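You operate a simulated robot arm through the tools that you are given. There is no shell and no other tool. Be economical: measure what you need, move in short steps, check, and stop when the job is done.

The job below is to be done with a simulated robot arm. You get a single attempt, and the scene is never put back.

## Task
Run water from the green pipe through the tall cell until the white-rim beaker holds 100 ml.
Fine: stand the beaker on the mat under the spout, open the pipe's tap fully and the cell tap a quarter or more, spill nothing, close both taps, leave the other pipes alone. Set down upright: what you pick out.
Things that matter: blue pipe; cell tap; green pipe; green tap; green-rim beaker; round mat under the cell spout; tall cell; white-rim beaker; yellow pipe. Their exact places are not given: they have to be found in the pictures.

Only the result counts: the job must be done as asked and must still hold three seconds after the hand-in. Knocking over, shifting, dropping, spilling or breaking anything else fails it.

## Robot
A 6-joint arm with a two-finger gripper, on a carriage that runs on a rail from [-0.348, 0.835] to [0.475, -1.141] (x, y) and turns from -3.019 to 2.775 rad about z. Base frame: it is fixed where the carriage stands at the start and does not move with it; the origin is on the floor, on the carriage's upright axis, x ahead of it, y to its left, z up; the surface under the hand at the start is at about z = 0.88. Units: m, rad, N and s.
Its first joint turns from -2.007 to 2.007 rad. Places, roughly: blue pipe [1.2, 0, 1.2]; cell tap [1.2, -0.4, 0.9]; green pipe [1.3, -0.1, 1.2]; green tap [1.1, -0.2, 0.9]; round mat under the cell spout [1.2, -0.6, 0.9]; tall cell [1.3, -0.6, 1]; yellow pipe [1.3, -0.3, 1.2]. Payload 3.43 kg.
The TCP is the grasp point between the finger pads, 0.03 m short of the fingertips. In the tool frame z runs along the fingers and y along their closing line. Largest opening 0.104 m; the body of the gripper starts 0.057 m behind the TCP.
Orientation is that of the tool frame in the base frame, as a unit quaternion [w, x, y, z]. With the fingers straight down and closing along the base's y, the tool's x points along the base's -x, its y along +y and its z along -z.

## Interface
- The arm moves only by the tool step_arm. Its argument "steps" is a list of rows, each a list of 7 numbers: the shift along the base's x, y, z in units of 40 mm (1.0 is 40 mm), then the turn, a rotation vector about the base's x, y, z in units of 5 degrees (1.0 is 5 degrees), then the opening in per cent of the stroke, from 0 (shut) to 100 (fully open). In form: [[x, y, z, rx, ry, rz, hand], ...]. A call has 1 to 8 rows; each row shifts and turns the commanded pose from where the row before left it. A call with a number of a shift or a turn outside -1 to 1 is refused whole. Rows are played at 5 a second. More than 0.05 m and 0.15 rad between two rows, or a gripper value outside its range, and nothing of the call is played. A pose out of reach is approached as far as the arm can. The call stops where the force on the tool passes 40 N (or 10 N more than at its start, if that is more) or the arm is blocked; 0.2 s more then pass. Each finger travels about 0.072 m/s and halts on what it meets, pressing with about 34 N; the grip force reading is that of the motor and also rises with nothing between the fingers. The clock runs only during rows and for 0.2 s after the last one: add rows that do not move to give the fingers time. The reply holds the time, the measured pose of the TCP, the force on the tool along the base axes, the opening and the grip force, in the units named above and with some noise, with the torque about the TCP (base axes, N m) and any sound that the robot's microphone picked up.
- Cameras (640 x 400 px; columns grow to the right, rows downward): "scene" is now at [0.0204, 0.1606, 1.7681]; the picture's right is [-0.39, -0.92, 0.00], its down [-0.53, 0.22, -0.82] and it looks along [0.75, -0.32, -0.57] (base axes); focal length 296 px, centre (320, 200). "wrist" rides on the gripper at [0.067, 0.018, -0.09] in the tool frame; the picture's right is [-0.25, 0.97, 0.00], its down [-0.73, -0.19, -0.66] and it looks along [-0.64, -0.17, 0.75] (tool axes); focal length 218 px, centre (320, 200).
- camera(camera): a new picture of that camera. The clock stands still meanwhile.
- move_column(by): slides the trunk up (or, below 0, down) by that many m; the arm and the scene camera ride with it, the base frame stays. It gives what a move gives, with no picture.
- drive_base(legs): drives the robot by 1 to 6 legs, each [ahead, left, turn to the left] in m, m and rad, along the robot's own axes; the way and the turn of a leg run together, so that a leg with both is an arc; at most 1.5 m and 3.142 rad a leg. The arm and the cameras ride along, it lands a little off, and it stops where it bumps. It keeps to its track: a leg is cut to what the track allows. It gives what a move gives.
- head_to(pan, tilt): turns the head with the scene camera to pan (to the left, within 2.705 rad either way) and tilt (down, from -0.506 to 1.204), counted from straight ahead of the robot. It gives what a move gives.
- point_at(camera, pixels): for up to 12 pixels [column, row] of the newest picture of that camera ("zoom" is the newest enlarged one), the place [x, y, z] in the base frame of the surface seen there, good to about 0.002 m. The clock stands still meanwhile.
- zoom(camera, box): a new picture of the part [left, top, right, bottom] of that camera's present view, enlarged. The clock stands still meanwhile.
- close_job(): hands the job in; it is judged then, once.

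Go step by step. Measure first, check grasps and placings, and put right what went wrong. The budget is 80 turns and 60 pictures, counting those below and the enlarged ones. Unless the task says otherwise, let go and move clear before handing in.

The tools are called as name(argument=value, ...) on one line, values as JSON. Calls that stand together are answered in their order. step_arm: Moves the arm, as the interface text tells. Its arguments: {"type":"object","properties":{"steps":{"type":"array","items":{"type":"array","items":{"type":"number"}}}},"required":["steps"]} The other tools are called the same way: move_column (by) slides the trunk up or down; drive_base (legs) drives the base; head_to (pan, tilt) turns the head that bears the scene camera; camera (camera) takes a picture; point_at (camera, pixels) gives the place of the surface under pixels of a picture; zoom (camera, box) takes an enlarged picture of a part of a camera's view; close_job () hands the job in.

At the start:

```text
time: 0.0
tool_pos: [0.743, -0.0022, 1.236]
tcp_rot: [0.0, 0.0, 1.0, 0.0]
force: [-0.7, 0.4, 0.1]
wrist_torque: [0.01, -0.01, -0.02]
gripper_width: 0.104
grasp_force: 0.0
trunk travel left (down, up): [-0.825, 0.165]
robot x, y, heading: [-0.0023, 0.0033, 0.001]
head pan, tilt: [-0.4, 0.611]
```

scene: 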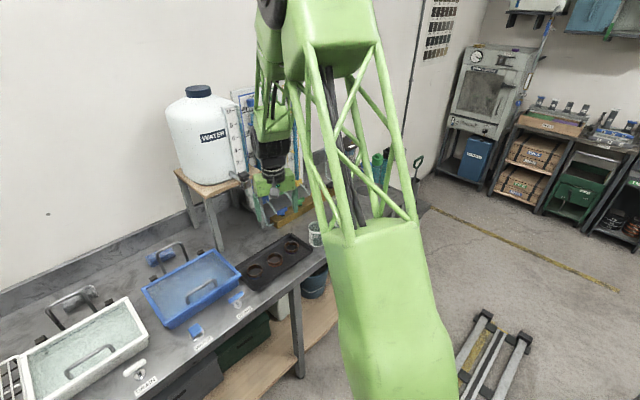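
wrist: 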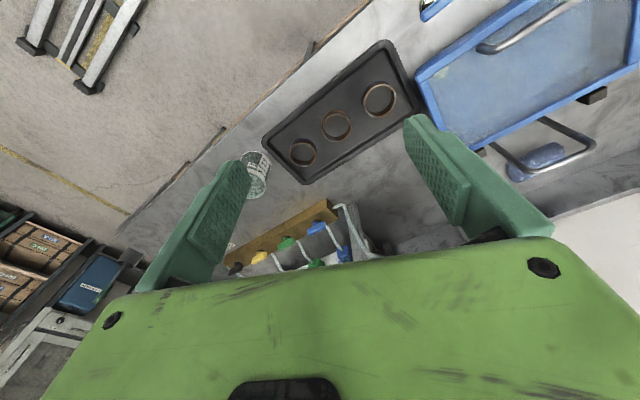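

The arm hides most of the bench's right part in the scene picture (columns 300-420). I'll drive along the rail toward the cell and look with the head from there.

drive_base(legs=[[0.19, -0.46, 0]])

head_to(pan=0.15, tilt=0.5)

camera(camera="scene")

camera(camera="wrist")

```text
time: 3.0
tool_pos: [0.9369, -0.4644, 1.234]
tcp_rot: [0.0, 0.0, 1.0, 0.0]
force: [0.0, 0.3, -0.3]
wrist_torque: [-0.01, -0.04, 0.04]
gripper_width: 0.104
grasp_force: 0.1
trunk travel left (down, up): [-0.825, 0.165]
robot x, y, heading: [0.1915, -0.4551, 0.001]
head pan, tilt: [-0.4, 0.611]
```

```text
time: 3.9
tool_pos: [0.9371, -0.4655, 1.2349]
tcp_rot: [0.001, 0.001, 1.0, 0.0]
force: [0.9, 0.1, 0.0]
wrist_torque: [-0.01, -0.01, 0.0]
gripper_width: 0.1041
grasp_force: 0.2
trunk travel left (down, up): [-0.825, 0.165]
robot x, y, heading: [0.1909, -0.4597, -0.002]
head pan, tilt: [0.15, 0.499]
```

```text
57 pictures are left
```

scene: 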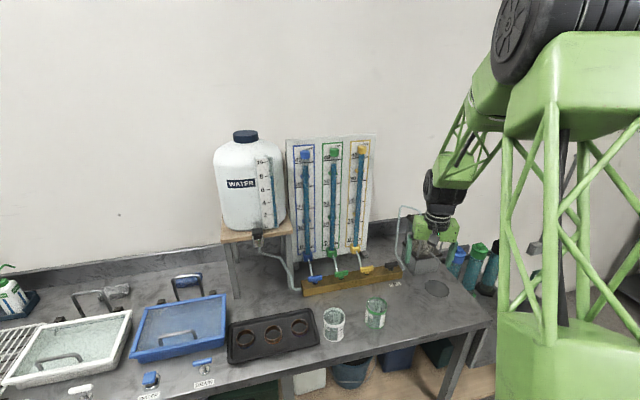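

```text
56 pictures are left
```

wrist: 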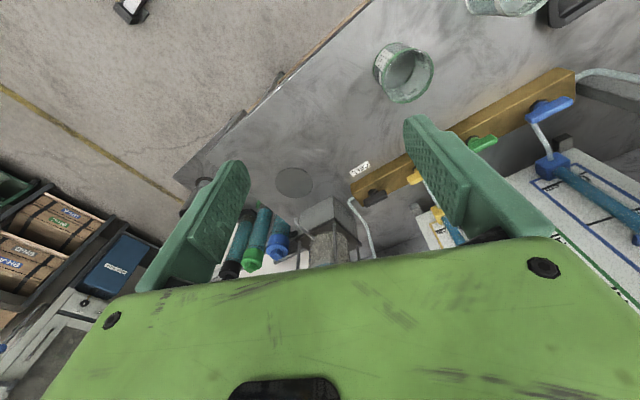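

Now the apparatus is visible: three pipes on a board (cols 290-375), taps on a wooden bar (row 270-290), two beakers (333,322) and (376,312), the mat (437,288). I'll zoom for details.

zoom(camera="scene", box=[270, 220, 470, 345])

zoom(camera="scene", box=[210, 125, 450, 275])

```text
3.20 times, centred on (370, 282) of scene
```

zoom: 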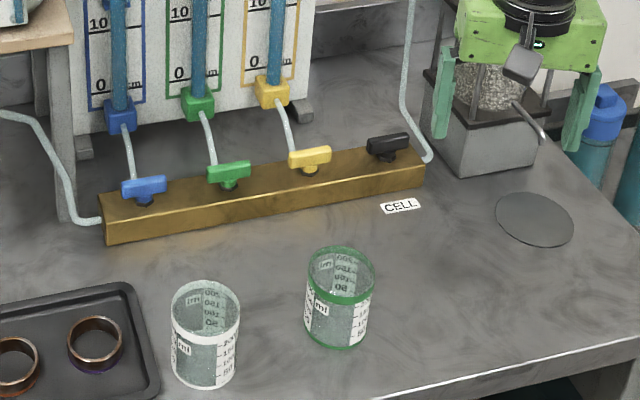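

```text
2.67 times, centred on (330, 200) of scene
```

zoom: 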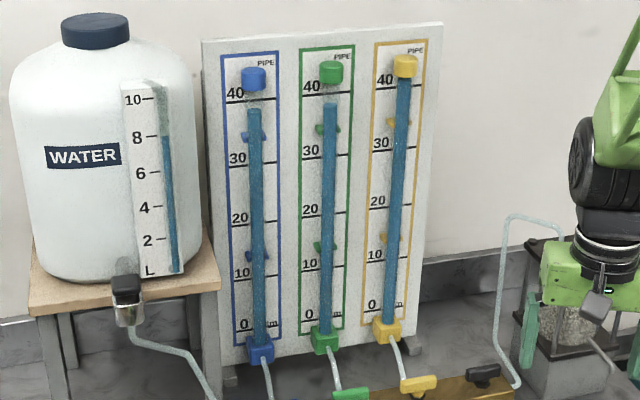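

The green tap handle is at zoom (229,172), cell tap (387,146), white-rim beaker left (205,335), mat (535,218). Re-take the first zoom and measure places.

step_arm(steps=[[-1, 0.5, 0, 0, 0, 0, 100], [-1, 1, 0, 0, 0, 0, 100], [-1, 1, 0, 0, 0, 0, 100], [-1, 1, 0, 0, 0, 0, 100], [0, 1, 0, 0, 0, 0, 100]])

zoom(camera="scene", box=[290, 220, 490, 345])

```text
refused: row 2 steps farther than a row can; nothing moved
```

```text
3.20 times, centred on (390, 282) of scene
```

zoom: 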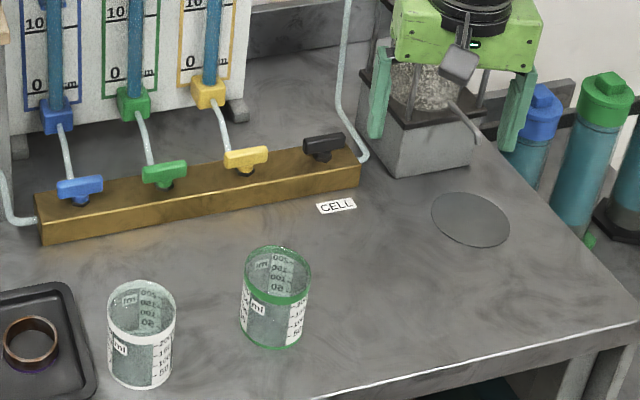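

The picture shows everything; measuring handle ends, mat edges, and beaker rims.

point_at(camera="zoom", pixels=[[146, 173], [183, 163], [307, 144], [340, 136], [164, 180], [432, 213], [509, 227], [470, 219], [109, 300], [175, 302], [141, 325], [138, 386]])

point_at(camera="zoom", pixels=[[143, 282], [140, 328], [475, 138], [460, 112], [278, 298], [278, 345], [225, 160], [267, 150], [324, 160], [200, 290], [360, 160], [40, 230]])

```text
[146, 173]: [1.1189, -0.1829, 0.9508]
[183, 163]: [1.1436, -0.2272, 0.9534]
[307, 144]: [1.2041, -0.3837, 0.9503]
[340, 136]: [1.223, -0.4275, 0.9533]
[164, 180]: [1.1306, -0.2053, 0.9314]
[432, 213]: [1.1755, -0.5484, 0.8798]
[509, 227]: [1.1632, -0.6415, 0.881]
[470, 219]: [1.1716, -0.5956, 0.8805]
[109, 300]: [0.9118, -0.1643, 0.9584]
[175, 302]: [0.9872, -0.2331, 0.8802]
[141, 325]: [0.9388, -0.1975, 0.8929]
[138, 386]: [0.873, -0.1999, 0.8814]
```

```text
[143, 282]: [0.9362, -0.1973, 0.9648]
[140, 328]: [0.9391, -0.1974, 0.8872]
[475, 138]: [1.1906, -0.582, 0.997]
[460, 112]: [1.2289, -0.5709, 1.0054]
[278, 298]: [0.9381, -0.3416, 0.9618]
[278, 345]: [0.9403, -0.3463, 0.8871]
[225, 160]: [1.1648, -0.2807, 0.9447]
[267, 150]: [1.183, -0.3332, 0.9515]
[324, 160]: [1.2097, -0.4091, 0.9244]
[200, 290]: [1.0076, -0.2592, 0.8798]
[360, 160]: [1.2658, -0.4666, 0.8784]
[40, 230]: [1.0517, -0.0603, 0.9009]
```

Bench is at z≈0.88; white beaker centre ≈(0.905,-0.199), tap handle tops ≈0.955, mat centre ≈(1.17,-0.595). I pull the arm back and yaw 22.5° to match the bench, which clears the view of the cell.

step_arm(steps=[[-0.7, 0.9, 0, 0, 0, 0.9, 85], [-0.7, 0.9, 0, 0, 0, 0.9, 85], [-0.7, 0.9, 0, 0, 0, 0.9, 85], [-0.7, 0.9, 0, 0, 0, 0.9, 85], [-0.7, 0.9, 0, 0, 0, 0.9, 85]])

zoom(camera="scene", box=[370, 180, 530, 300])

```text
time: 5.1
tool_pos: [0.7964, -0.2837, 1.2356]
tcp_rot: [0.0, -0.195, 0.981, -0.001]
force: [0.1, 0.6, -1.1]
wrist_torque: [-0.04, -0.01, 0.01]
gripper_width: 0.0883
grasp_force: 0.1
trunk travel left (down, up): [-0.825, 0.165]
robot x, y, heading: [0.1918, -0.4634, -0.0]
head pan, tilt: [0.15, 0.499]
```

```text
3.33 times, centred on (450, 240) of scene
```

zoom: 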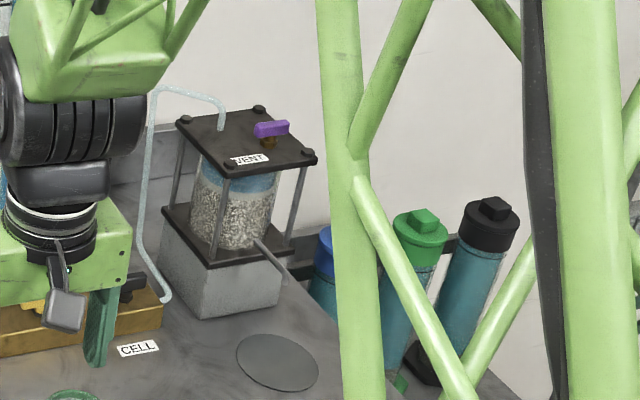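

The cell (sand core, vent tap on top) is clear now; spout tip at about (286,276). Measuring spout and mat.

point_at(camera="zoom", pixels=[[257, 242], [270, 256], [280, 268], [285, 274], [278, 389], [276, 336], [237, 356], [318, 372], [200, 260], [277, 363], [317, 160]])

zoom(camera="scene", box=[270, 230, 430, 350])

```text
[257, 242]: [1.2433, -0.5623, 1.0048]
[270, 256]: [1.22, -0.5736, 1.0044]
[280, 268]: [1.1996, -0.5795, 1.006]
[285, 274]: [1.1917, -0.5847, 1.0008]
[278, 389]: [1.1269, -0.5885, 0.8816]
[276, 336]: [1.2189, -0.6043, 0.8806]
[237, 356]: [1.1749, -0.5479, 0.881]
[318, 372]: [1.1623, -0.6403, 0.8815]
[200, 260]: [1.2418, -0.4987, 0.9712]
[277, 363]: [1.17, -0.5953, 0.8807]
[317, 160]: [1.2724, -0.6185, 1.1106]
```

```text
3.33 times, centred on (350, 290) of scene
```

zoom: 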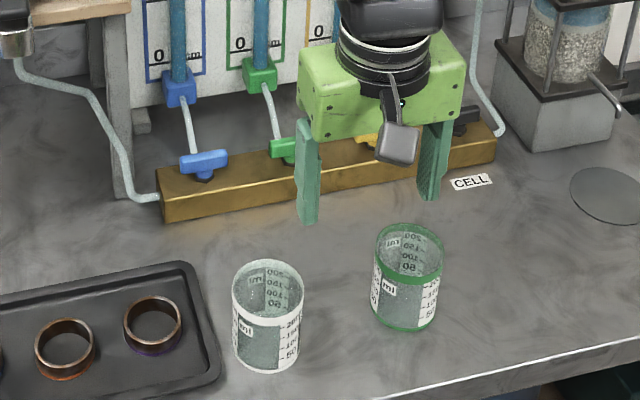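

Mat centre ≈(1.172,-0.595); spout tip ≈(1.188,-0.587,1.0). Measure the beakers, tray edge, tubes and pipe feet.

point_at(camera="zoom", pixels=[[233, 297], [267, 261], [302, 292], [266, 320], [266, 370], [212, 330], [195, 280], [377, 245], [263, 68], [258, 88], [268, 95], [273, 120]])

point_at(camera="zoom", pixels=[[213, 155], [203, 176], [190, 140], [278, 136], [165, 195], [240, 180], [500, 130], [478, 50], [205, 205], [220, 175]])

```text
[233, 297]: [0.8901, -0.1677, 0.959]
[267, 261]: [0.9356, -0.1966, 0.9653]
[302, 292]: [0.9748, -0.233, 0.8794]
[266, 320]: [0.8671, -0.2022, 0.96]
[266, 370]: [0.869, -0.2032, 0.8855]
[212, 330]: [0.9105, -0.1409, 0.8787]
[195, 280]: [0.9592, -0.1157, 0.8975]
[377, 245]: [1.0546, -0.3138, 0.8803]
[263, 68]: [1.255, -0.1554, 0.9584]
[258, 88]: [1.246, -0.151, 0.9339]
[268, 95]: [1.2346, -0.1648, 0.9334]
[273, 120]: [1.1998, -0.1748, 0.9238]
```

```text
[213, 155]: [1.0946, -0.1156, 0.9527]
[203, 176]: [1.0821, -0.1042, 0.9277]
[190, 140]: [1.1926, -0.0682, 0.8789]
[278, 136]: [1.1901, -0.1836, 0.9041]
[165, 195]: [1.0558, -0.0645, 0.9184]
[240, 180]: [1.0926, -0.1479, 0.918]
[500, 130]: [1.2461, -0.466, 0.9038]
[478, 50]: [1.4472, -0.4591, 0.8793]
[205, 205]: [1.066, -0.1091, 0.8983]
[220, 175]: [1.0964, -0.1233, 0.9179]
```

Beaker centre ≈(0.902,-0.200), rim 0.962; bar top 0.918; tubes are low. I'll tilt the tool 50° and go to a standoff 0.14 m back from the beaker.

step_arm(steps=[[0, 0.1, -0.3, 0.383, -0.924, 0, 84], [0, 0.1, -0.3, 0.383, -0.924, 0, 84], [0, 0.1, -0.3, 0.383, -0.924, 0, 84], [0, 0.1, -0.3, 0.383, -0.924, 0, 84], [0, 0.1, -0.3, 0.383, -0.924, 0, 84], [0, 0.1, -0.3, 0.383, -0.924, 0, 84], [0, 0.1, -0.3, 0.383, -0.924, 0, 84], [0, 0.1, -0.3, 0.383, -0.924, 0, 84]])

step_arm(steps=[[0, 0.1, -0.7, 0.383, -0.924, 0, 84], [0, 0.1, -0.7, 0.383, -0.924, 0, 84], [0, 0.1, -0.7, 0, 0, 0, 84], [0, 0, 0, 0, 0, 0, 84]])

camera(camera="scene")

```text
time: 6.9
tool_pos: [0.8054, -0.2549, 1.1471]
tcp_rot: [0.313, -0.182, 0.93, 0.056]
force: [0.0, 0.4, -0.1]
wrist_torque: [0.01, 0.0, 0.0]
gripper_width: 0.0876
grasp_force: 0.0
out of reach, approached as far as the arm can: row 4, 8
trunk travel left (down, up): [-0.825, 0.165]
robot x, y, heading: [0.1933, -0.463, -0.003]
head pan, tilt: [0.15, 0.499]
```

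```text
time: 7.9
tool_pos: [0.8392, -0.2306, 1.0679]
tcp_rot: [0.393, -0.175, 0.9, 0.072]
force: [0.3, -0.1, 0.2]
wrist_torque: [-0.01, 0.03, 0.0]
gripper_width: 0.0872
grasp_force: 0.2
out of reach, approached as far as the arm can: row 1, 2
trunk travel left (down, up): [-0.825, 0.165]
robot x, y, heading: [0.1929, -0.4654, 0.002]
head pan, tilt: [0.15, 0.499]
```

```text
50 pictures are left
```

scene: 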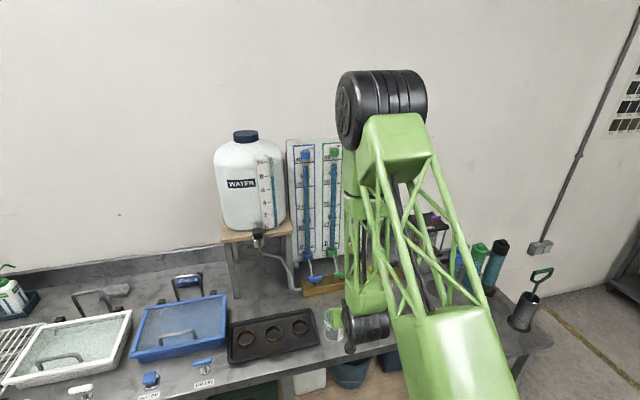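

The tilt is 47° (tool z ≈(0.68,0.27,-0.68)), at (0.839,-0.231,1.068), slightly limited by reach. I'll lower to the approach line's point (0.838,-0.227,0.995) and look.

step_arm(steps=[[0, 0.05, -0.9, 0, 0, 0, 84], [0, 0.05, -0.9, 0, 0, 0, 84], [0, 0, 0, 0, 0, 0, 84]])

camera(camera="wrist")

```text
time: 8.7
tool_pos: [0.8391, -0.2256, 0.9949]
tcp_rot: [0.393, -0.175, 0.9, 0.072]
force: [-0.3, 0.8, 0.3]
wrist_torque: [0.0, -0.03, 0.0]
gripper_width: 0.0874
grasp_force: 0.1
trunk travel left (down, up): [-0.825, 0.165]
robot x, y, heading: [0.1938, -0.4607, -0.003]
head pan, tilt: [0.15, 0.499]
```

```text
49 pictures are left
```

wrist: 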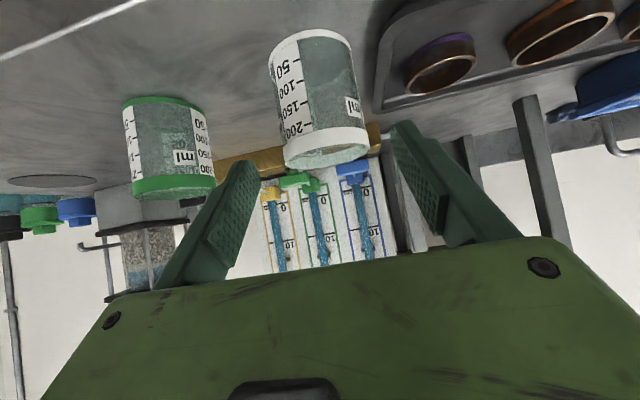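

The white beaker sits between the fingers (318,100) and the numbers give 1 mm lateral error. Advance 0.09 m along the tool axis.

step_arm(steps=[[0.52, 0.205, -0.5, 0, 0, 0, 84], [0.52, 0.205, -0.5, 0, 0, 0, 84], [0.52, 0.205, -0.5, 0, 0, 0, 84], [0, 0, 0, 0, 0, 0, 84]])

camera(camera="wrist")

```text
time: 9.7
tool_pos: [0.9023, -0.2022, 0.9342]
tcp_rot: [0.393, -0.175, 0.9, 0.072]
force: [0.1, -0.1, 0.0]
wrist_torque: [-0.02, -0.02, 0.02]
gripper_width: 0.0871
grasp_force: 0.1
trunk travel left (down, up): [-0.825, 0.165]
robot x, y, heading: [0.1911, -0.4611, -0.004]
head pan, tilt: [0.15, 0.499]
```

```text
48 pictures are left
```

wrist: 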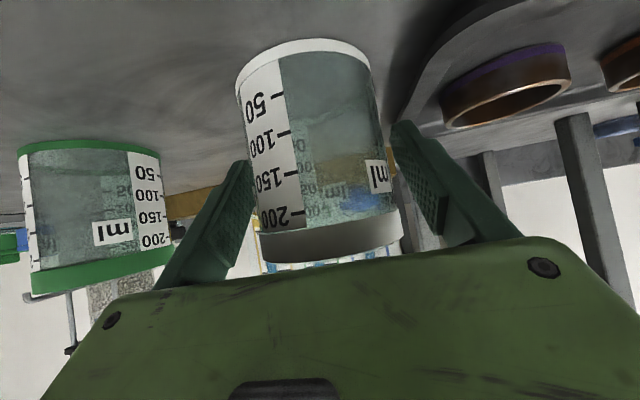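

The beaker is centred between the pads. Close the hand.

step_arm(steps=[[0, 0, 0, 0, 0, 0, 60], [0, 0, 0, 0, 0, 0, 55], [0, 0, 0, 0, 0, 0, 55]])

```text
time: 10.5
tool_pos: [0.901, -0.2014, 0.9357]
tcp_rot: [0.394, -0.175, 0.9, 0.072]
force: [0.4, 0.5, 1.1]
wrist_torque: [0.06, 0.01, 0.0]
gripper_width: 0.0684
grasp_force: 33.7
trunk travel left (down, up): [-0.825, 0.165]
robot x, y, heading: [0.1922, -0.4594, -0.005]
head pan, tilt: [0.15, 0.499]
```

Held at width 0.068 with 34 N. Lift by 0.1 m.

step_arm(steps=[[0, 0, 0.5, 0, 0, 0, 55], [0, 0, 1, 0, 0, 0, 55], [0, 0, 1, 0, 0, 0, 55], [0, 0, 0.5, 0, 0, 0, 55], [0, 0, 0, 0, 0, 0, 55]])

camera(camera="wrist")

```text
time: 11.7
tool_pos: [0.9001, -0.2006, 1.0545]
tcp_rot: [0.393, -0.176, 0.9, 0.072]
force: [0.2, 0.2, -0.9]
wrist_torque: [-0.02, -0.01, 0.03]
gripper_width: 0.0681
grasp_force: 34.1
trunk travel left (down, up): [-0.825, 0.165]
robot x, y, heading: [0.1914, -0.4609, -0.0]
head pan, tilt: [0.15, 0.499]
```

```text
47 pictures are left
```

wrist: 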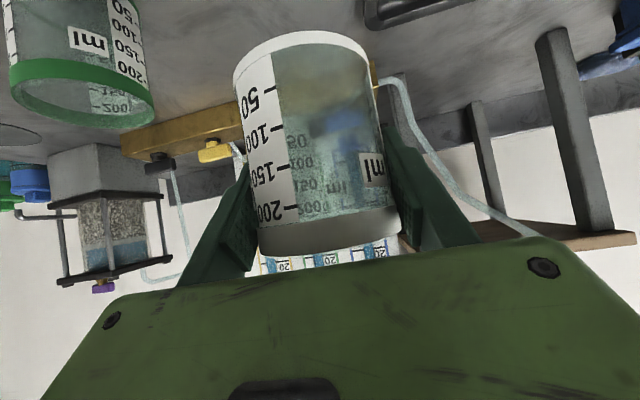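

Beaker hangs upright in the grip. Drive along the rail 0.40 m toward the mat.

drive_base(legs=[[0.154, -0.369, 0]])

head_to(pan=0.35, tilt=0.5)

camera(camera="scene")

```text
time: 14.2
tool_pos: [1.0553, -0.5723, 1.0564]
tcp_rot: [0.393, -0.174, 0.9, 0.071]
force: [-0.5, -0.7, -0.5]
wrist_torque: [-0.01, -0.01, 0.02]
gripper_width: 0.0684
grasp_force: 34.2
trunk travel left (down, up): [-0.825, 0.165]
robot x, y, heading: [0.3416, -0.8278, 0.001]
head pan, tilt: [0.15, 0.499]
```

```text
time: 14.9
tool_pos: [1.0559, -0.5724, 1.0562]
tcp_rot: [0.392, -0.175, 0.9, 0.072]
force: [-0.6, 0.5, -0.7]
wrist_torque: [0.0, 0.0, -0.03]
gripper_width: 0.0679
grasp_force: 34.0
trunk travel left (down, up): [-0.825, 0.165]
robot x, y, heading: [0.3456, -0.8358, -0.006]
head pan, tilt: [0.351, 0.499]
```

```text
46 pictures are left
```

scene: 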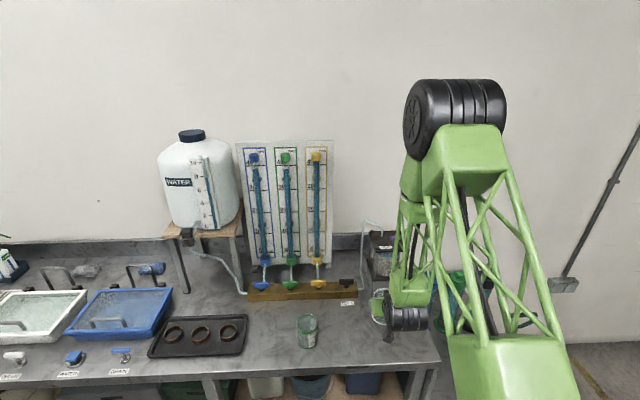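

Clear space in front of the mat. Lower to z≈0.948 here, then slide horizontally under the spout.

step_arm(steps=[[0, 0, -0.9, 0, 0, 0, 55], [0, 0, -0.9, 0, 0, 0, 55], [0, 0, -0.9, 0, 0, 0, 55], [0, 0, 0, 0, 0, 0, 55]])

camera(camera="wrist")

```text
time: 15.9
tool_pos: [1.055, -0.5701, 0.9477]
tcp_rot: [0.393, -0.174, 0.9, 0.071]
force: [0.2, 0.2, -1.0]
wrist_torque: [0.01, 0.0, 0.0]
gripper_width: 0.0678
grasp_force: 34.0
trunk travel left (down, up): [-0.825, 0.165]
robot x, y, heading: [0.3438, -0.832, 0.004]
head pan, tilt: [0.351, 0.499]
```

```text
45 pictures are left
```

wrist: 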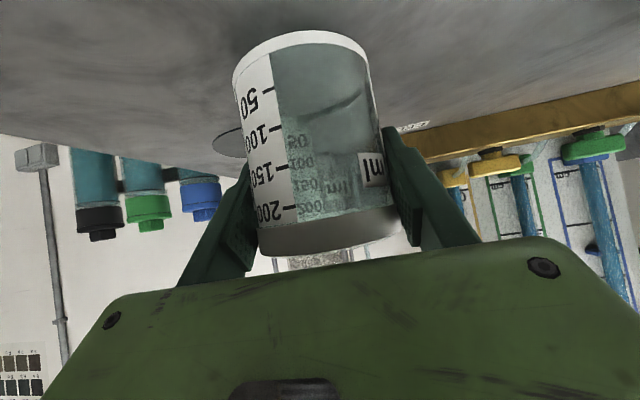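

Mat is ahead at (230,143). Slide by (0.117,-0.025).

step_arm(steps=[[0.73, -0.156, 0, 0, 0, 0, 55], [0.73, -0.156, 0, 0, 0, 0, 55], [0.73, -0.156, 0, 0, 0, 0, 55], [0.73, -0.156, 0, 0, 0, 0, 55], [0, 0, 0, 0, 0, 0, 55]])

camera(camera="wrist")

zoom(camera="scene", box=[340, 210, 500, 330])

```text
time: 17.1
tool_pos: [1.173, -0.5953, 0.9482]
tcp_rot: [0.393, -0.175, 0.9, 0.072]
force: [0.1, 0.2, -0.2]
wrist_torque: [0.03, -0.01, 0.02]
gripper_width: 0.0676
grasp_force: 34.1
trunk travel left (down, up): [-0.825, 0.165]
robot x, y, heading: [0.3461, -0.8295, -0.007]
head pan, tilt: [0.351, 0.499]
```

```text
44 pictures are left
```

wrist: 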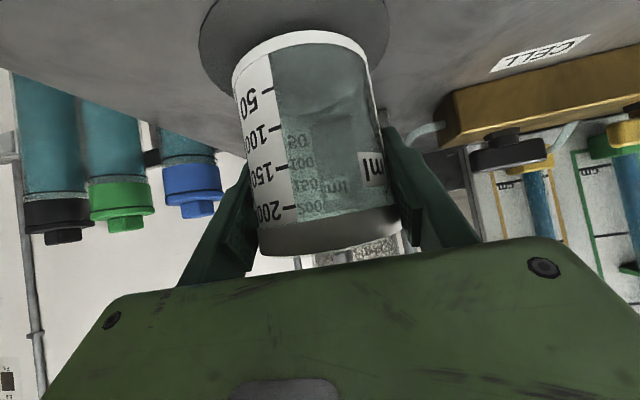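

```text
3.33 times, centred on (420, 270) of scene
```

zoom: 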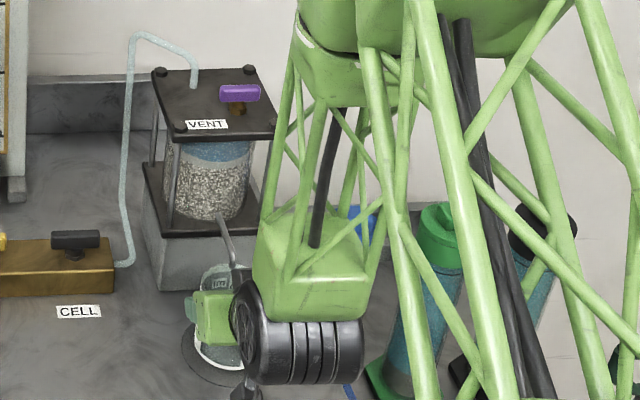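

The beaker is over the mat. Lower slowly until contact.

step_arm(steps=[[0, 0, -0.15, 0, 0, 0, 55], [0, 0, -0.1, 0, 0, 0, 55], [0, 0, -0.05, 0, 0, 0, 55], [0, 0, 0, 0, 0, 0, 55]])

```text
time: 18.1
tool_pos: [1.1713, -0.5958, 0.9381]
tcp_rot: [0.394, -0.174, 0.9, 0.071]
force: [0.0, 0.8, 11.8]
wrist_torque: [0.36, 0.03, -0.03]
gripper_width: 0.0676
grasp_force: 33.9
trunk travel left (down, up): [-0.825, 0.165]
robot x, y, heading: [0.3497, -0.8321, -0.003]
head pan, tilt: [0.351, 0.499]
```

Contact: 11.8 N upward. Open the hand to 84% and withdraw along the tool axis.

step_arm(steps=[[0, 0, 0.03, 0, 0, 0, 66], [0, 0, 0, 0, 0, 0, 75], [0, 0, 0, 0, 0, 0, 86], [0, 0, 0, 0, 0, 0, 86]])

step_arm(steps=[[-0.52, -0.205, 0.5, 0, 0, 0, 86], [-0.52, -0.205, 0.5, 0, 0, 0, 86], [-0.52, -0.205, 0.5, 0, 0, 0, 86], [-0.52, -0.205, 0.5, 0, 0, 0, 86], [-0.52, -0.205, 0.5, 0, 0, 0, 86], [-0.52, -0.205, 0.5, 0, 0, 0, 86]])

camera(camera="wrist")

camera(camera="scene")

```text
time: 19.1
tool_pos: [1.1714, -0.597, 0.9375]
tcp_rot: [0.394, -0.174, 0.9, 0.072]
force: [0.1, 0.1, 0.4]
wrist_torque: [-0.01, 0.0, -0.01]
gripper_width: 0.0893
grasp_force: 0.1
trunk travel left (down, up): [-0.825, 0.165]
robot x, y, heading: [0.3421, -0.8243, -0.006]
head pan, tilt: [0.351, 0.499]
```

```text
time: 20.5
tool_pos: [1.0481, -0.646, 1.0569]
tcp_rot: [0.393, -0.174, 0.9, 0.072]
force: [0.0, 0.1, -1.2]
wrist_torque: [0.0, 0.01, -0.01]
gripper_width: 0.0894
grasp_force: 0.1
trunk travel left (down, up): [-0.825, 0.165]
robot x, y, heading: [0.3493, -0.8275, -0.004]
head pan, tilt: [0.351, 0.499]
```

```text
42 pictures are left
```

wrist: 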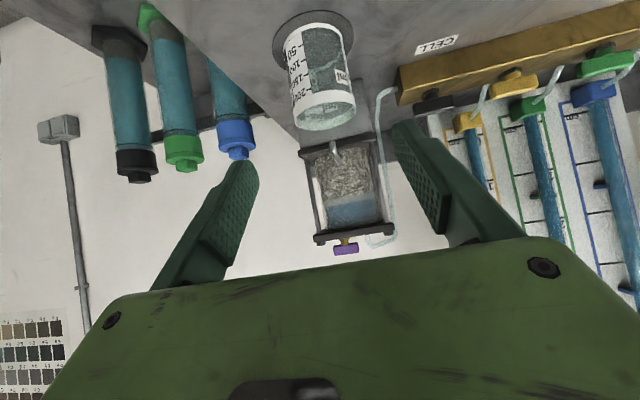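

```text
41 pictures are left
```

scene: 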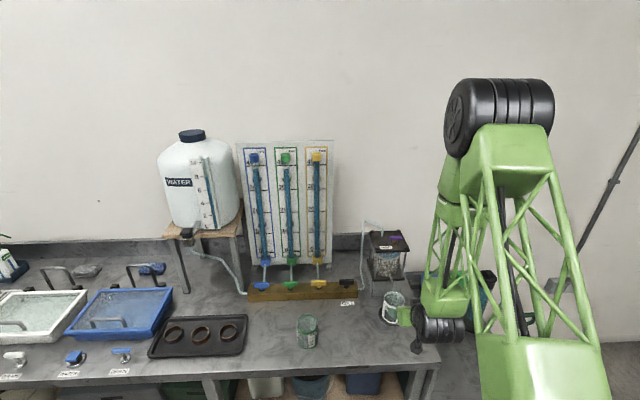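

The beaker stands on the mat. Zoom to check it under the spout.

zoom(camera="wrist", box=[260, 0, 420, 100])

zoom(camera="scene", box=[330, 240, 430, 340])

```text
4.00 times, centred on (340, 50) of wrist
```

zoom: 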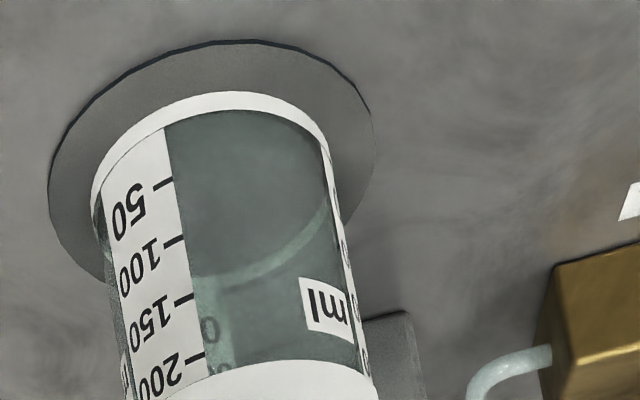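

```text
4.00 times, centred on (380, 290) of scene
```

zoom: 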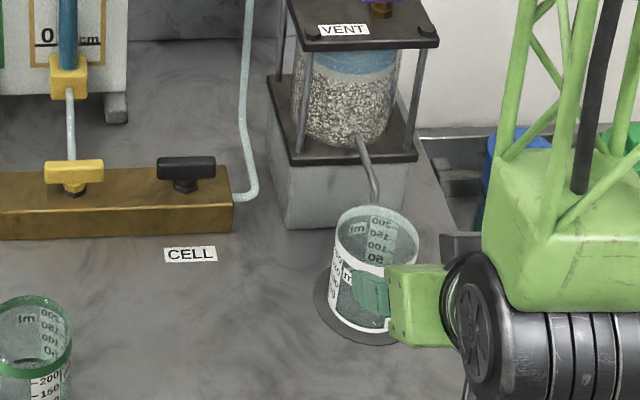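

Spout tip appears at (376,203) above the rim; measure it and the rim.

point_at(camera="zoom", pixels=[[376, 200], [373, 185], [363, 150], [377, 208], [417, 235], [335, 230], [395, 210], [340, 215], [350, 335], [358, 318], [350, 270]])

```text
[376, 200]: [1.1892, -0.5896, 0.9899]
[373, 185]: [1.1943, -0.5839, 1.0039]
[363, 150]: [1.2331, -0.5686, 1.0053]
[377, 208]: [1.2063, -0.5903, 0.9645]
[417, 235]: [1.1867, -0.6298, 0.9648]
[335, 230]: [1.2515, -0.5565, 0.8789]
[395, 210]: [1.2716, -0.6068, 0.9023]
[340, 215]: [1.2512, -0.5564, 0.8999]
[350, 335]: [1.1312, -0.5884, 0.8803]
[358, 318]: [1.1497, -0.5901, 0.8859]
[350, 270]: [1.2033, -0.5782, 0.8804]
```

Spout outlet at (1.189,-0.590,0.988), 16 mm inside the rim's far edge: good. Now untilt the tool and raise, then yaw -90° for the tap handles.

step_arm(steps=[[-0.2, -0.1, 0.3, -0.383, 0.924, 0, 60], [-0.2, -0.1, 0.3, -0.383, 0.924, 0, 60], [-0.2, -0.1, 0.3, -0.383, 0.924, 0, 60], [-0.2, -0.1, 0.3, -0.383, 0.924, 0, 60], [0, 0, 0.3, -0.383, 0.924, 0, 60], [0, 0, 0.3, -0.383, 0.924, 0, 60], [0, 0, 0.3, -0.383, 0.924, 0, 60], [0, 0, 0.3, -0.383, 0.924, 0, 60]])

drive_base(legs=[[-0.105, 0.252, 0]])

```text
time: 22.3
tool_pos: [1.0137, -0.6612, 1.1528]
tcp_rot: [0.061, -0.192, 0.98, 0.004]
force: [-0.6, -0.5, 0.0]
wrist_torque: [0.02, 0.04, 0.0]
gripper_width: 0.062
grasp_force: 0.0
trunk travel left (down, up): [-0.825, 0.165]
robot x, y, heading: [0.3428, -0.8274, -0.002]
head pan, tilt: [0.351, 0.499]
```

```text
time: 24.3
tool_pos: [0.9092, -0.4078, 1.1523]
tcp_rot: [0.062, -0.193, 0.979, 0.005]
force: [-0.2, 0.4, -0.3]
wrist_torque: [-0.02, -0.03, -0.04]
gripper_width: 0.0624
grasp_force: 0.0
trunk travel left (down, up): [-0.825, 0.165]
robot x, y, heading: [0.2399, -0.5791, -0.008]
head pan, tilt: [0.351, 0.499]
```

Residual tilt 7°. Finish untilting and yaw -90° while moving above the green tap (1.131,-0.205).

step_arm(steps=[[0.1, 0.2, 0, -0.265, 0.64, 0, 40], [0.1, 0.2, 0, -0.265, 0.64, 0, 40], [0.3, 0.25, 0, 0, 0, -1, 40], [0.3, 0.25, 0, 0, 0, -1, 40], [0.3, 0.25, 0, 0, 0, -1, 40], [0.3, 0.25, 0, 0, 0, -1, 40], [0.3, 0.25, 0, 0, 0, -1, 40], [0.3, 0.25, 0, 0, 0, -1, 40]])

step_arm(steps=[[0.3, 0.25, 0, 0, 0, -1, 40], [0.3, 0.25, 0, 0, 0, -1, 40], [0.3, 0.25, 0, 0, 0, -1, 40], [0.3, 0.25, 0, 0, 0, -1, 40], [0.3, 0.25, -0.2, 0, 0, -1, 40], [0.3, 0.25, -0.2, 0, 0, -1, 40], [0.3, 0.25, -0.2, 0, 0, -1, 40], [0.3, 0.25, -0.2, 0, 0, -1, 40]])

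step_arm(steps=[[0, 0, -0.2, 0, 0, -1, 40], [0, 0, -0.2, 0, 0, -1, 40], [0, 0, -0.2, 0, 0, -1, 40], [0, 0, -0.2, 0, 0, -1, 40]])

```text
time: 26.1
tool_pos: [0.9889, -0.3328, 1.1534]
tcp_rot: [0.001, 0.068, 0.998, -0.008]
force: [-0.9, 0.0, 0.3]
wrist_torque: [-0.03, -0.03, 0.02]
gripper_width: 0.0416
grasp_force: 0.1
trunk travel left (down, up): [-0.825, 0.165]
robot x, y, heading: [0.2382, -0.5752, -0.004]
head pan, tilt: [0.351, 0.499]
```

```text
time: 27.9
tool_pos: [1.0856, -0.2535, 1.1209]
tcp_rot: [-0.002, 0.405, 0.914, -0.009]
force: [0.1, 0.1, 0.0]
wrist_torque: [0.03, -0.02, 0.01]
gripper_width: 0.0417
grasp_force: 0.0
trunk travel left (down, up): [-0.825, 0.165]
robot x, y, heading: [0.2422, -0.5756, -0.007]
head pan, tilt: [0.351, 0.499]
```

```text
time: 28.9
tool_pos: [1.086, -0.2507, 1.0902]
tcp_rot: [-0.003, 0.557, 0.83, -0.007]
force: [0.4, -0.2, 0.0]
wrist_torque: [0.01, -0.02, -0.01]
gripper_width: 0.0415
grasp_force: 0.1
trunk travel left (down, up): [-0.825, 0.165]
robot x, y, heading: [0.2347, -0.5775, -0.005]
head pan, tilt: [0.351, 0.499]
```

Orientation is right (yaw -67.7°). Look before going down.

camera(camera="wrist")

camera(camera="scene")

```text
38 pictures are left
```

wrist: 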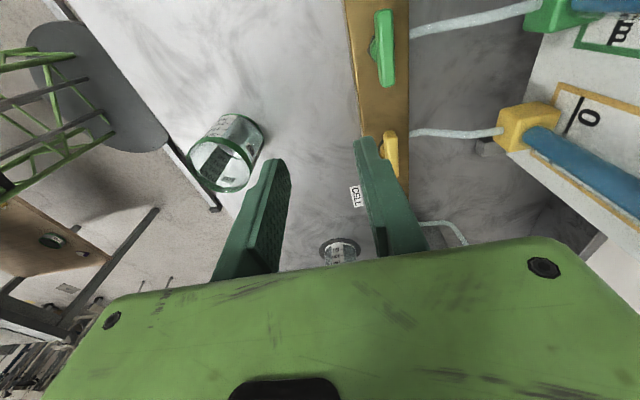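

```text
37 pictures are left
```

scene: 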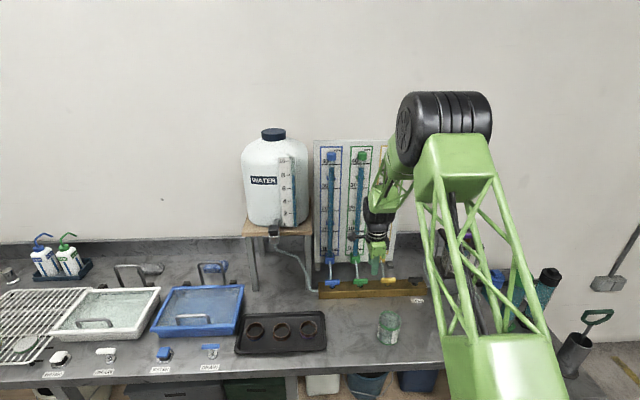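

Green handle is seen at (384,50) in the wrist view. Measure its ends and sides.

point_at(camera="wrist", pixels=[[383, 15], [387, 82], [379, 48], [391, 48], [385, 50], [373, 50], [386, 137], [393, 175], [350, 60], [405, 60]])

```text
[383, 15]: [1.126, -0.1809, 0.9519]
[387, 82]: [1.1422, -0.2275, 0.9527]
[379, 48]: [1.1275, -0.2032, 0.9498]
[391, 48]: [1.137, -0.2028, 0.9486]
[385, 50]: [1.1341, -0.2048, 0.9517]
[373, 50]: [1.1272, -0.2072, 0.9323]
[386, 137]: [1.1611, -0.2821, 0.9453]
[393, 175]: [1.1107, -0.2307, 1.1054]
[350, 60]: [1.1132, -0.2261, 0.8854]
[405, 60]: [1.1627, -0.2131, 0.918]
```

Handle centre ≈(1.133,-0.205), top 0.952. Move above it, then down to z 0.962.

step_arm(steps=[[0.6, 0.57, 0, 0, 0, 0, 40], [0.57, 0.57, 0, 0, 0, 0, 40], [0, 0, -0.9, 0, 0, 0, 40], [0, 0, -0.9, 0, 0, 0, 40], [0, 0, 0, 0, 0, 0, 40]])

```text
time: 30.1
tool_pos: [1.1335, -0.2064, 1.0164]
tcp_rot: [-0.002, 0.557, 0.831, -0.007]
force: [0.0, 0.5, -0.2]
wrist_torque: [-0.03, 0.02, -0.02]
gripper_width: 0.0417
grasp_force: 0.1
trunk travel left (down, up): [-0.825, 0.165]
robot x, y, heading: [0.2367, -0.5747, -0.006]
head pan, tilt: [0.351, 0.499]
```

step_arm(steps=[[0, 0.03, -0.5, 0, 0, 0, 40], [0, 0, -0.5, 0, 0, 0, 40], [0, 0, -0.35, 0, 0, 0, 40], [0, 0, 0, 0, 0, 0, 40]])

camera(camera="wrist")

```text
time: 31.1
tool_pos: [1.1327, -0.2053, 0.9629]
tcp_rot: [-0.003, 0.558, 0.83, -0.008]
force: [0.0, 0.3, 0.4]
wrist_torque: [0.01, -0.03, 0.0]
gripper_width: 0.0414
grasp_force: 0.0
trunk travel left (down, up): [-0.825, 0.165]
robot x, y, heading: [0.2391, -0.5754, -0.002]
head pan, tilt: [0.351, 0.499]
```

```text
36 pictures are left
```

wrist: 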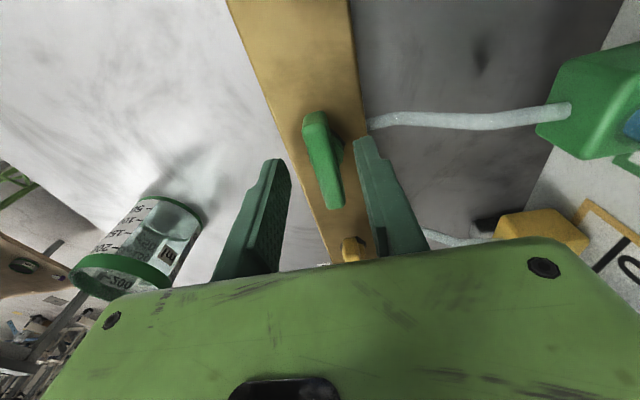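

The handle lies between the fingers. Close on it.

step_arm(steps=[[0, 0, 0, 0, 0, 0, 20], [0, 0, 0, 0, 0, 0, 5], [0, 0, 0, 0, 0, 0, 5], [0, 0, 0, 0, 0, 0, 5]])

```text
time: 32.1
tool_pos: [1.1337, -0.2039, 0.9638]
tcp_rot: [-0.004, 0.557, 0.831, -0.007]
force: [21.5, 8.3, 0.2]
wrist_torque: [0.25, -0.51, 0.06]
gripper_width: 0.018
grasp_force: 11.0
trunk travel left (down, up): [-0.825, 0.165]
robot x, y, heading: [0.2369, -0.576, -0.006]
head pan, tilt: [0.351, 0.499]
```

One finger presses (force +21 N along the closing line): shift the hand 3 mm that way and finish closing.

step_arm(steps=[[0.07, 0.03, 0, 0, 0, 0, 5], [0, 0, 0, 0, 0, 0, 5], [0, 0, 0, 0, 0, 0, 5]])

```text
time: 32.9
tool_pos: [1.1366, -0.2041, 0.963]
tcp_rot: [-0.003, 0.557, 0.831, -0.009]
force: [12.5, 5.1, -4.0]
wrist_torque: [0.1, -0.27, 0.12]
gripper_width: 0.0137
grasp_force: 7.9
trunk travel left (down, up): [-0.825, 0.165]
robot x, y, heading: [0.239, -0.5769, -0.002]
head pan, tilt: [0.351, 0.499]
```

step_arm(steps=[[0.05, 0.02, 0, 0, 0, 0, 2], [0, 0, 0, 0, 0, 0, 2], [0, 0, 0, 0, 0, 0, 2]])

camera(camera="wrist")

```text
time: 33.7
tool_pos: [1.1353, -0.2037, 0.9622]
tcp_rot: [-0.004, 0.557, 0.83, -0.008]
force: [-11.6, -2.2, -4.5]
wrist_torque: [0.21, -0.28, 0.19]
gripper_width: 0.013
grasp_force: 44.9
trunk travel left (down, up): [-0.825, 0.165]
robot x, y, heading: [0.2389, -0.5775, -0.005]
head pan, tilt: [0.351, 0.499]
```

```text
35 pictures are left
```

wrist: 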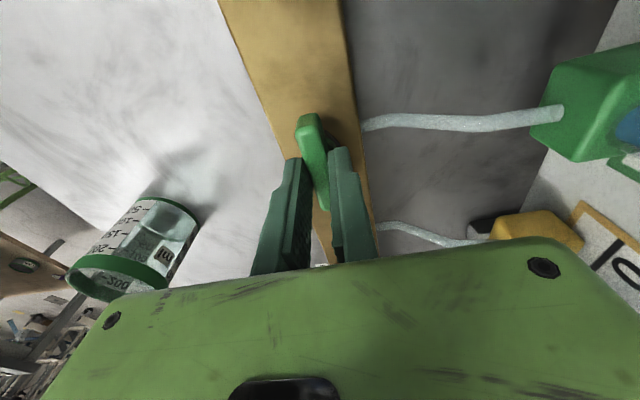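

Gripped (45 N, width 13 mm). Try a small turn +10° to find the opening direction.

step_arm(steps=[[0, 0, 0, 0, 0, 0.7, 2], [0, 0, 0, 0, 0, 0.7, 2], [0, 0, 0, 0, 0, 0.6, 2], [0, 0, 0, 0, 0, 0, 2]])

```text
time: 34.7
tool_pos: [1.1361, -0.2039, 0.9621]
tcp_rot: [-0.002, 0.482, 0.876, -0.009]
force: [-25.3, -8.8, -9.9]
wrist_torque: [0.4, 0.15, -0.04]
gripper_width: 0.0128
grasp_force: 44.9
trunk travel left (down, up): [-0.825, 0.165]
robot x, y, heading: [0.2395, -0.5798, -0.008]
head pan, tilt: [0.351, 0.499]
```

Turned with almost no torque about z, so it moves freely; the side force (-25 N) says shift back slightly. Correct by 2 mm and keep turning.

step_arm(steps=[[-0.04, -0.015, 0.02, 0, 0, 0, 2], [0, 0, 0, 0, 0, 1, 2], [0, 0, 0, 0, 0, 1, 2], [0, 0, 0, 0, 0, 0, 2]])

camera(camera="wrist")

```text
time: 35.7
tool_pos: [1.1366, -0.2036, 0.9629]
tcp_rot: [-0.002, 0.403, 0.915, -0.009]
force: [-7.7, 0.3, -23.7]
wrist_torque: [0.18, -0.52, 0.01]
gripper_width: 0.0129
grasp_force: 44.6
trunk travel left (down, up): [-0.825, 0.165]
robot x, y, heading: [0.2429, -0.5785, -0.003]
head pan, tilt: [0.351, 0.499]
```

```text
34 pictures are left
```

wrist: 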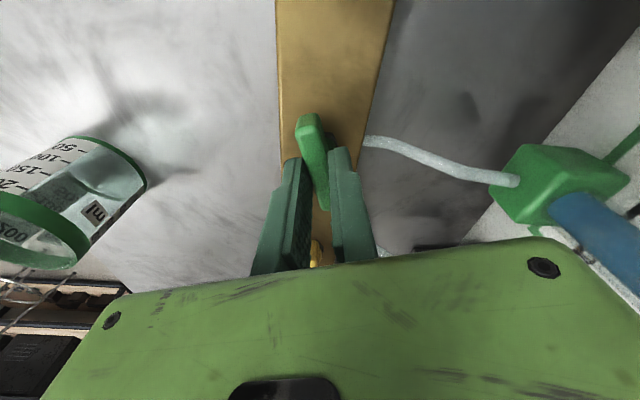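

The handle turns with the hand (20° now). Continue turning, dropping 1 mm to relieve the pull.

step_arm(steps=[[-0.02, 0, -0.03, 0, 0, 1, 2], [0, 0, 0, 0, 0, 1, 2], [0, 0, 0, 0, 0, 1, 2], [0, 0, 0, 0, 0, 1, 2], [0, 0, 0, 0, 0, 1, 2], [0, 0, 0, 0, 0, 0, 2]])

```text
time: 37.1
tool_pos: [1.1358, -0.2048, 0.9626]
tcp_rot: [0.0, 0.197, 0.98, -0.008]
force: [10.9, 2.1, -5.0]
wrist_torque: [0.52, -0.51, -0.02]
gripper_width: 0.0129
grasp_force: 44.7
trunk travel left (down, up): [-0.825, 0.165]
robot x, y, heading: [0.2401, -0.5754, 0.0]
head pan, tilt: [0.351, 0.499]
```

45° turned. Continue.

step_arm(steps=[[0.02, 0, 0, 0, 0, 1, 2], [0, 0, 0, 0, 0, 1, 2], [0, 0, 0, 0, 0, 1, 2], [0, 0, 0, 0, 0, 1, 2], [0, 0, 0, 0, 0, 1, 2], [0, 0, 0, 0, 0, 1, 2], [0, 0, 0, 0, 0, 0, 2]])

```text
time: 38.7
tool_pos: [1.1362, -0.2049, 0.9632]
tcp_rot: [0.003, -0.065, 0.998, -0.007]
force: [6.5, 2.0, 4.1]
wrist_torque: [0.58, 0.59, -0.03]
gripper_width: 0.0127
grasp_force: 45.1
trunk travel left (down, up): [-0.825, 0.165]
robot x, y, heading: [0.2373, -0.5762, -0.002]
head pan, tilt: [0.351, 0.499]
```

75° turned. Three and a half units more, feeling for the stop.

step_arm(steps=[[0, 0, 0, 0, 0, 1, 2], [0, 0, 0, 0, 0, 1, 2], [0, 0, 0, 0, 0, 1, 2], [0, 0, 0, 0, 0, 0.6, 2], [0, 0, 0, 0, 0, 0, 2]])

camera(camera="wrist")

```text
time: 39.9
tool_pos: [1.1351, -0.2043, 0.9618]
tcp_rot: [0.004, -0.219, 0.976, -0.008]
force: [3.8, 0.1, 5.3]
wrist_torque: [0.43, 0.18, -1.12]
gripper_width: 0.0133
grasp_force: 44.9
trunk travel left (down, up): [-0.825, 0.165]
robot x, y, heading: [0.2387, -0.5802, -0.006]
head pan, tilt: [0.351, 0.499]
```

```text
33 pictures are left
```

wrist: 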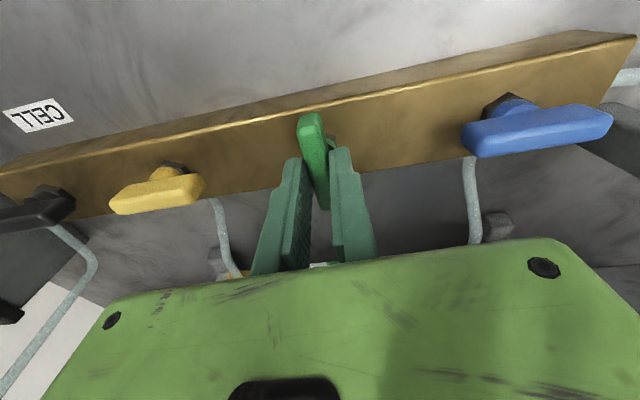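

Torque -1.12 N m: the stop is reached, the green tap is fully open and lies across the bar. Release and rise.

step_arm(steps=[[0, 0, 0, 0, 0, -0.4, 2], [0, 0, 0, 0, 0, 0, 20], [0, 0, 0, 0, 0, 0, 30], [0, 0, 0, 0, 0, 0, 30], [0, 0, 0.7, 0, 0, 0, 30], [0, 0, 0.9, 0, 0, 0, 30], [0, 0, 0.9, 0, 0, 0, 30]])

camera(camera="wrist")

```text
time: 41.5
tool_pos: [1.1341, -0.2038, 1.0645]
tcp_rot: [0.004, -0.202, 0.979, -0.007]
force: [0.7, -0.2, 0.2]
wrist_torque: [0.0, -0.05, 0.0]
gripper_width: 0.0312
grasp_force: 0.0
trunk travel left (down, up): [-0.825, 0.165]
robot x, y, heading: [0.2365, -0.5767, -0.005]
head pan, tilt: [0.351, 0.499]
```

```text
32 pictures are left
```

wrist: 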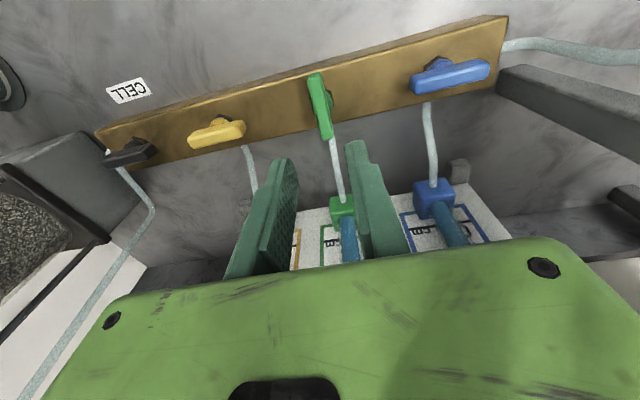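

Green handle now lies across the bar. Drive along the rail to the cell tap and yaw back -90°.

drive_base(legs=[[0.083, -0.2, 0]])

step_arm(steps=[[0, 0, 0, 0, 0, -1, 40], [0, 0, 0, 0, 0, -1, 40], [0, 0, 0, 0, 0, -1, 40], [0, 0, 0, 0, 0, -1, 40], [0, 0, 0, 0, 0, -1, 40], [0, 0, 0, 0, 0, -1, 40], [0, 0, 0, 0, 0, -1, 40], [0, 0, 0, 0, 0, -1, 40]])

step_arm(steps=[[0, 0, 0, 0, 0, -1, 40], [0, 0, 0, 0, 0, -1, 40], [0, 0, 0, 0, 0, -1, 40], [0, 0, 0, 0, 0, -1, 40], [0, 0, 0, 0, 0, -1, 40], [0, 0, 0, 0, 0, -1, 40], [0, 0, 0, 0, 0, -1, 40], [0, 0, 0, 0, 0, -1, 40]])

step_arm(steps=[[0, 0, 0, 0, 0, -1, 40], [0, 0, 0, 0, 0, -1, 40], [0, 0, 0, 0, 0, 0, 40]])

camera(camera="wrist")

```text
time: 43.1
tool_pos: [1.2184, -0.4047, 1.0637]
tcp_rot: [0.003, -0.202, 0.979, -0.006]
force: [1.2, 0.2, 0.2]
wrist_torque: [-0.01, -0.02, 0.01]
gripper_width: 0.0312
grasp_force: 0.0
trunk travel left (down, up): [-0.825, 0.165]
robot x, y, heading: [0.3248, -0.7766, -0.005]
head pan, tilt: [0.351, 0.499]
```

```text
time: 45.0
tool_pos: [1.2184, -0.4047, 1.0644]
tcp_rot: [0.002, 0.146, 0.989, -0.008]
force: [0.5, -0.2, 0.9]
wrist_torque: [0.01, 0.0, 0.0]
gripper_width: 0.0416
grasp_force: 0.2
trunk travel left (down, up): [-0.825, 0.165]
robot x, y, heading: [0.3229, -0.7788, -0.007]
head pan, tilt: [0.351, 0.499]
```

```text
time: 46.8
tool_pos: [1.2183, -0.4057, 1.0628]
tcp_rot: [-0.002, 0.475, 0.88, -0.008]
force: [-0.6, -0.4, 0.0]
wrist_torque: [-0.02, 0.01, 0.0]
gripper_width: 0.0417
grasp_force: 0.0
trunk travel left (down, up): [-0.825, 0.165]
robot x, y, heading: [0.322, -0.7746, -0.003]
head pan, tilt: [0.351, 0.499]
```

```text
time: 47.5
tool_pos: [1.2178, -0.4053, 1.0635]
tcp_rot: [-0.003, 0.55, 0.835, -0.008]
force: [0.2, 0.8, 0.7]
wrist_torque: [-0.03, 0.0, 0.0]
gripper_width: 0.0416
grasp_force: 0.1
trunk travel left (down, up): [-0.825, 0.165]
robot x, y, heading: [0.3208, -0.775, -0.003]
head pan, tilt: [0.351, 0.499]
```

```text
31 pictures are left
```

wrist: 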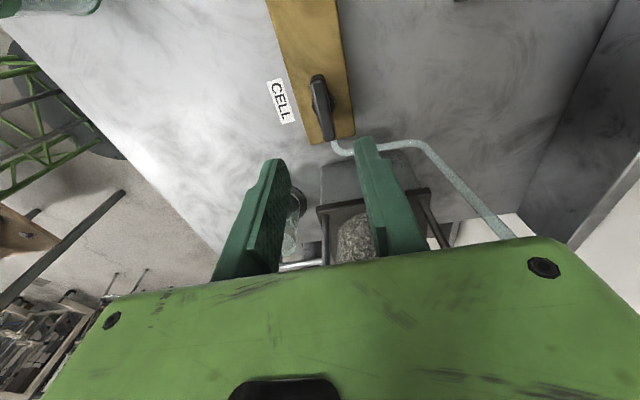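

Black cell handle seen at (322,108). Measure it, then descend.

point_at(camera="wrist", pixels=[[316, 80], [328, 136], [318, 108], [329, 108], [323, 108]])

camera(camera="scene")

```text
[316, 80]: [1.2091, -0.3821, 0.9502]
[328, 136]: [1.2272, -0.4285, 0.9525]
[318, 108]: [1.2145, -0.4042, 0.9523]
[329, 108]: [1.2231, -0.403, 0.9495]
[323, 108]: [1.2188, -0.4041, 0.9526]
```

```text
30 pictures are left
```

scene: 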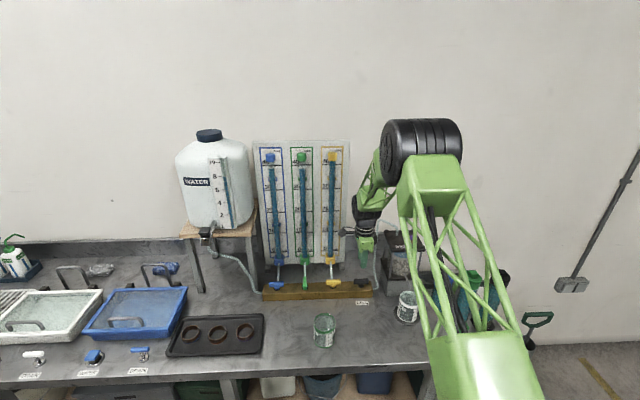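

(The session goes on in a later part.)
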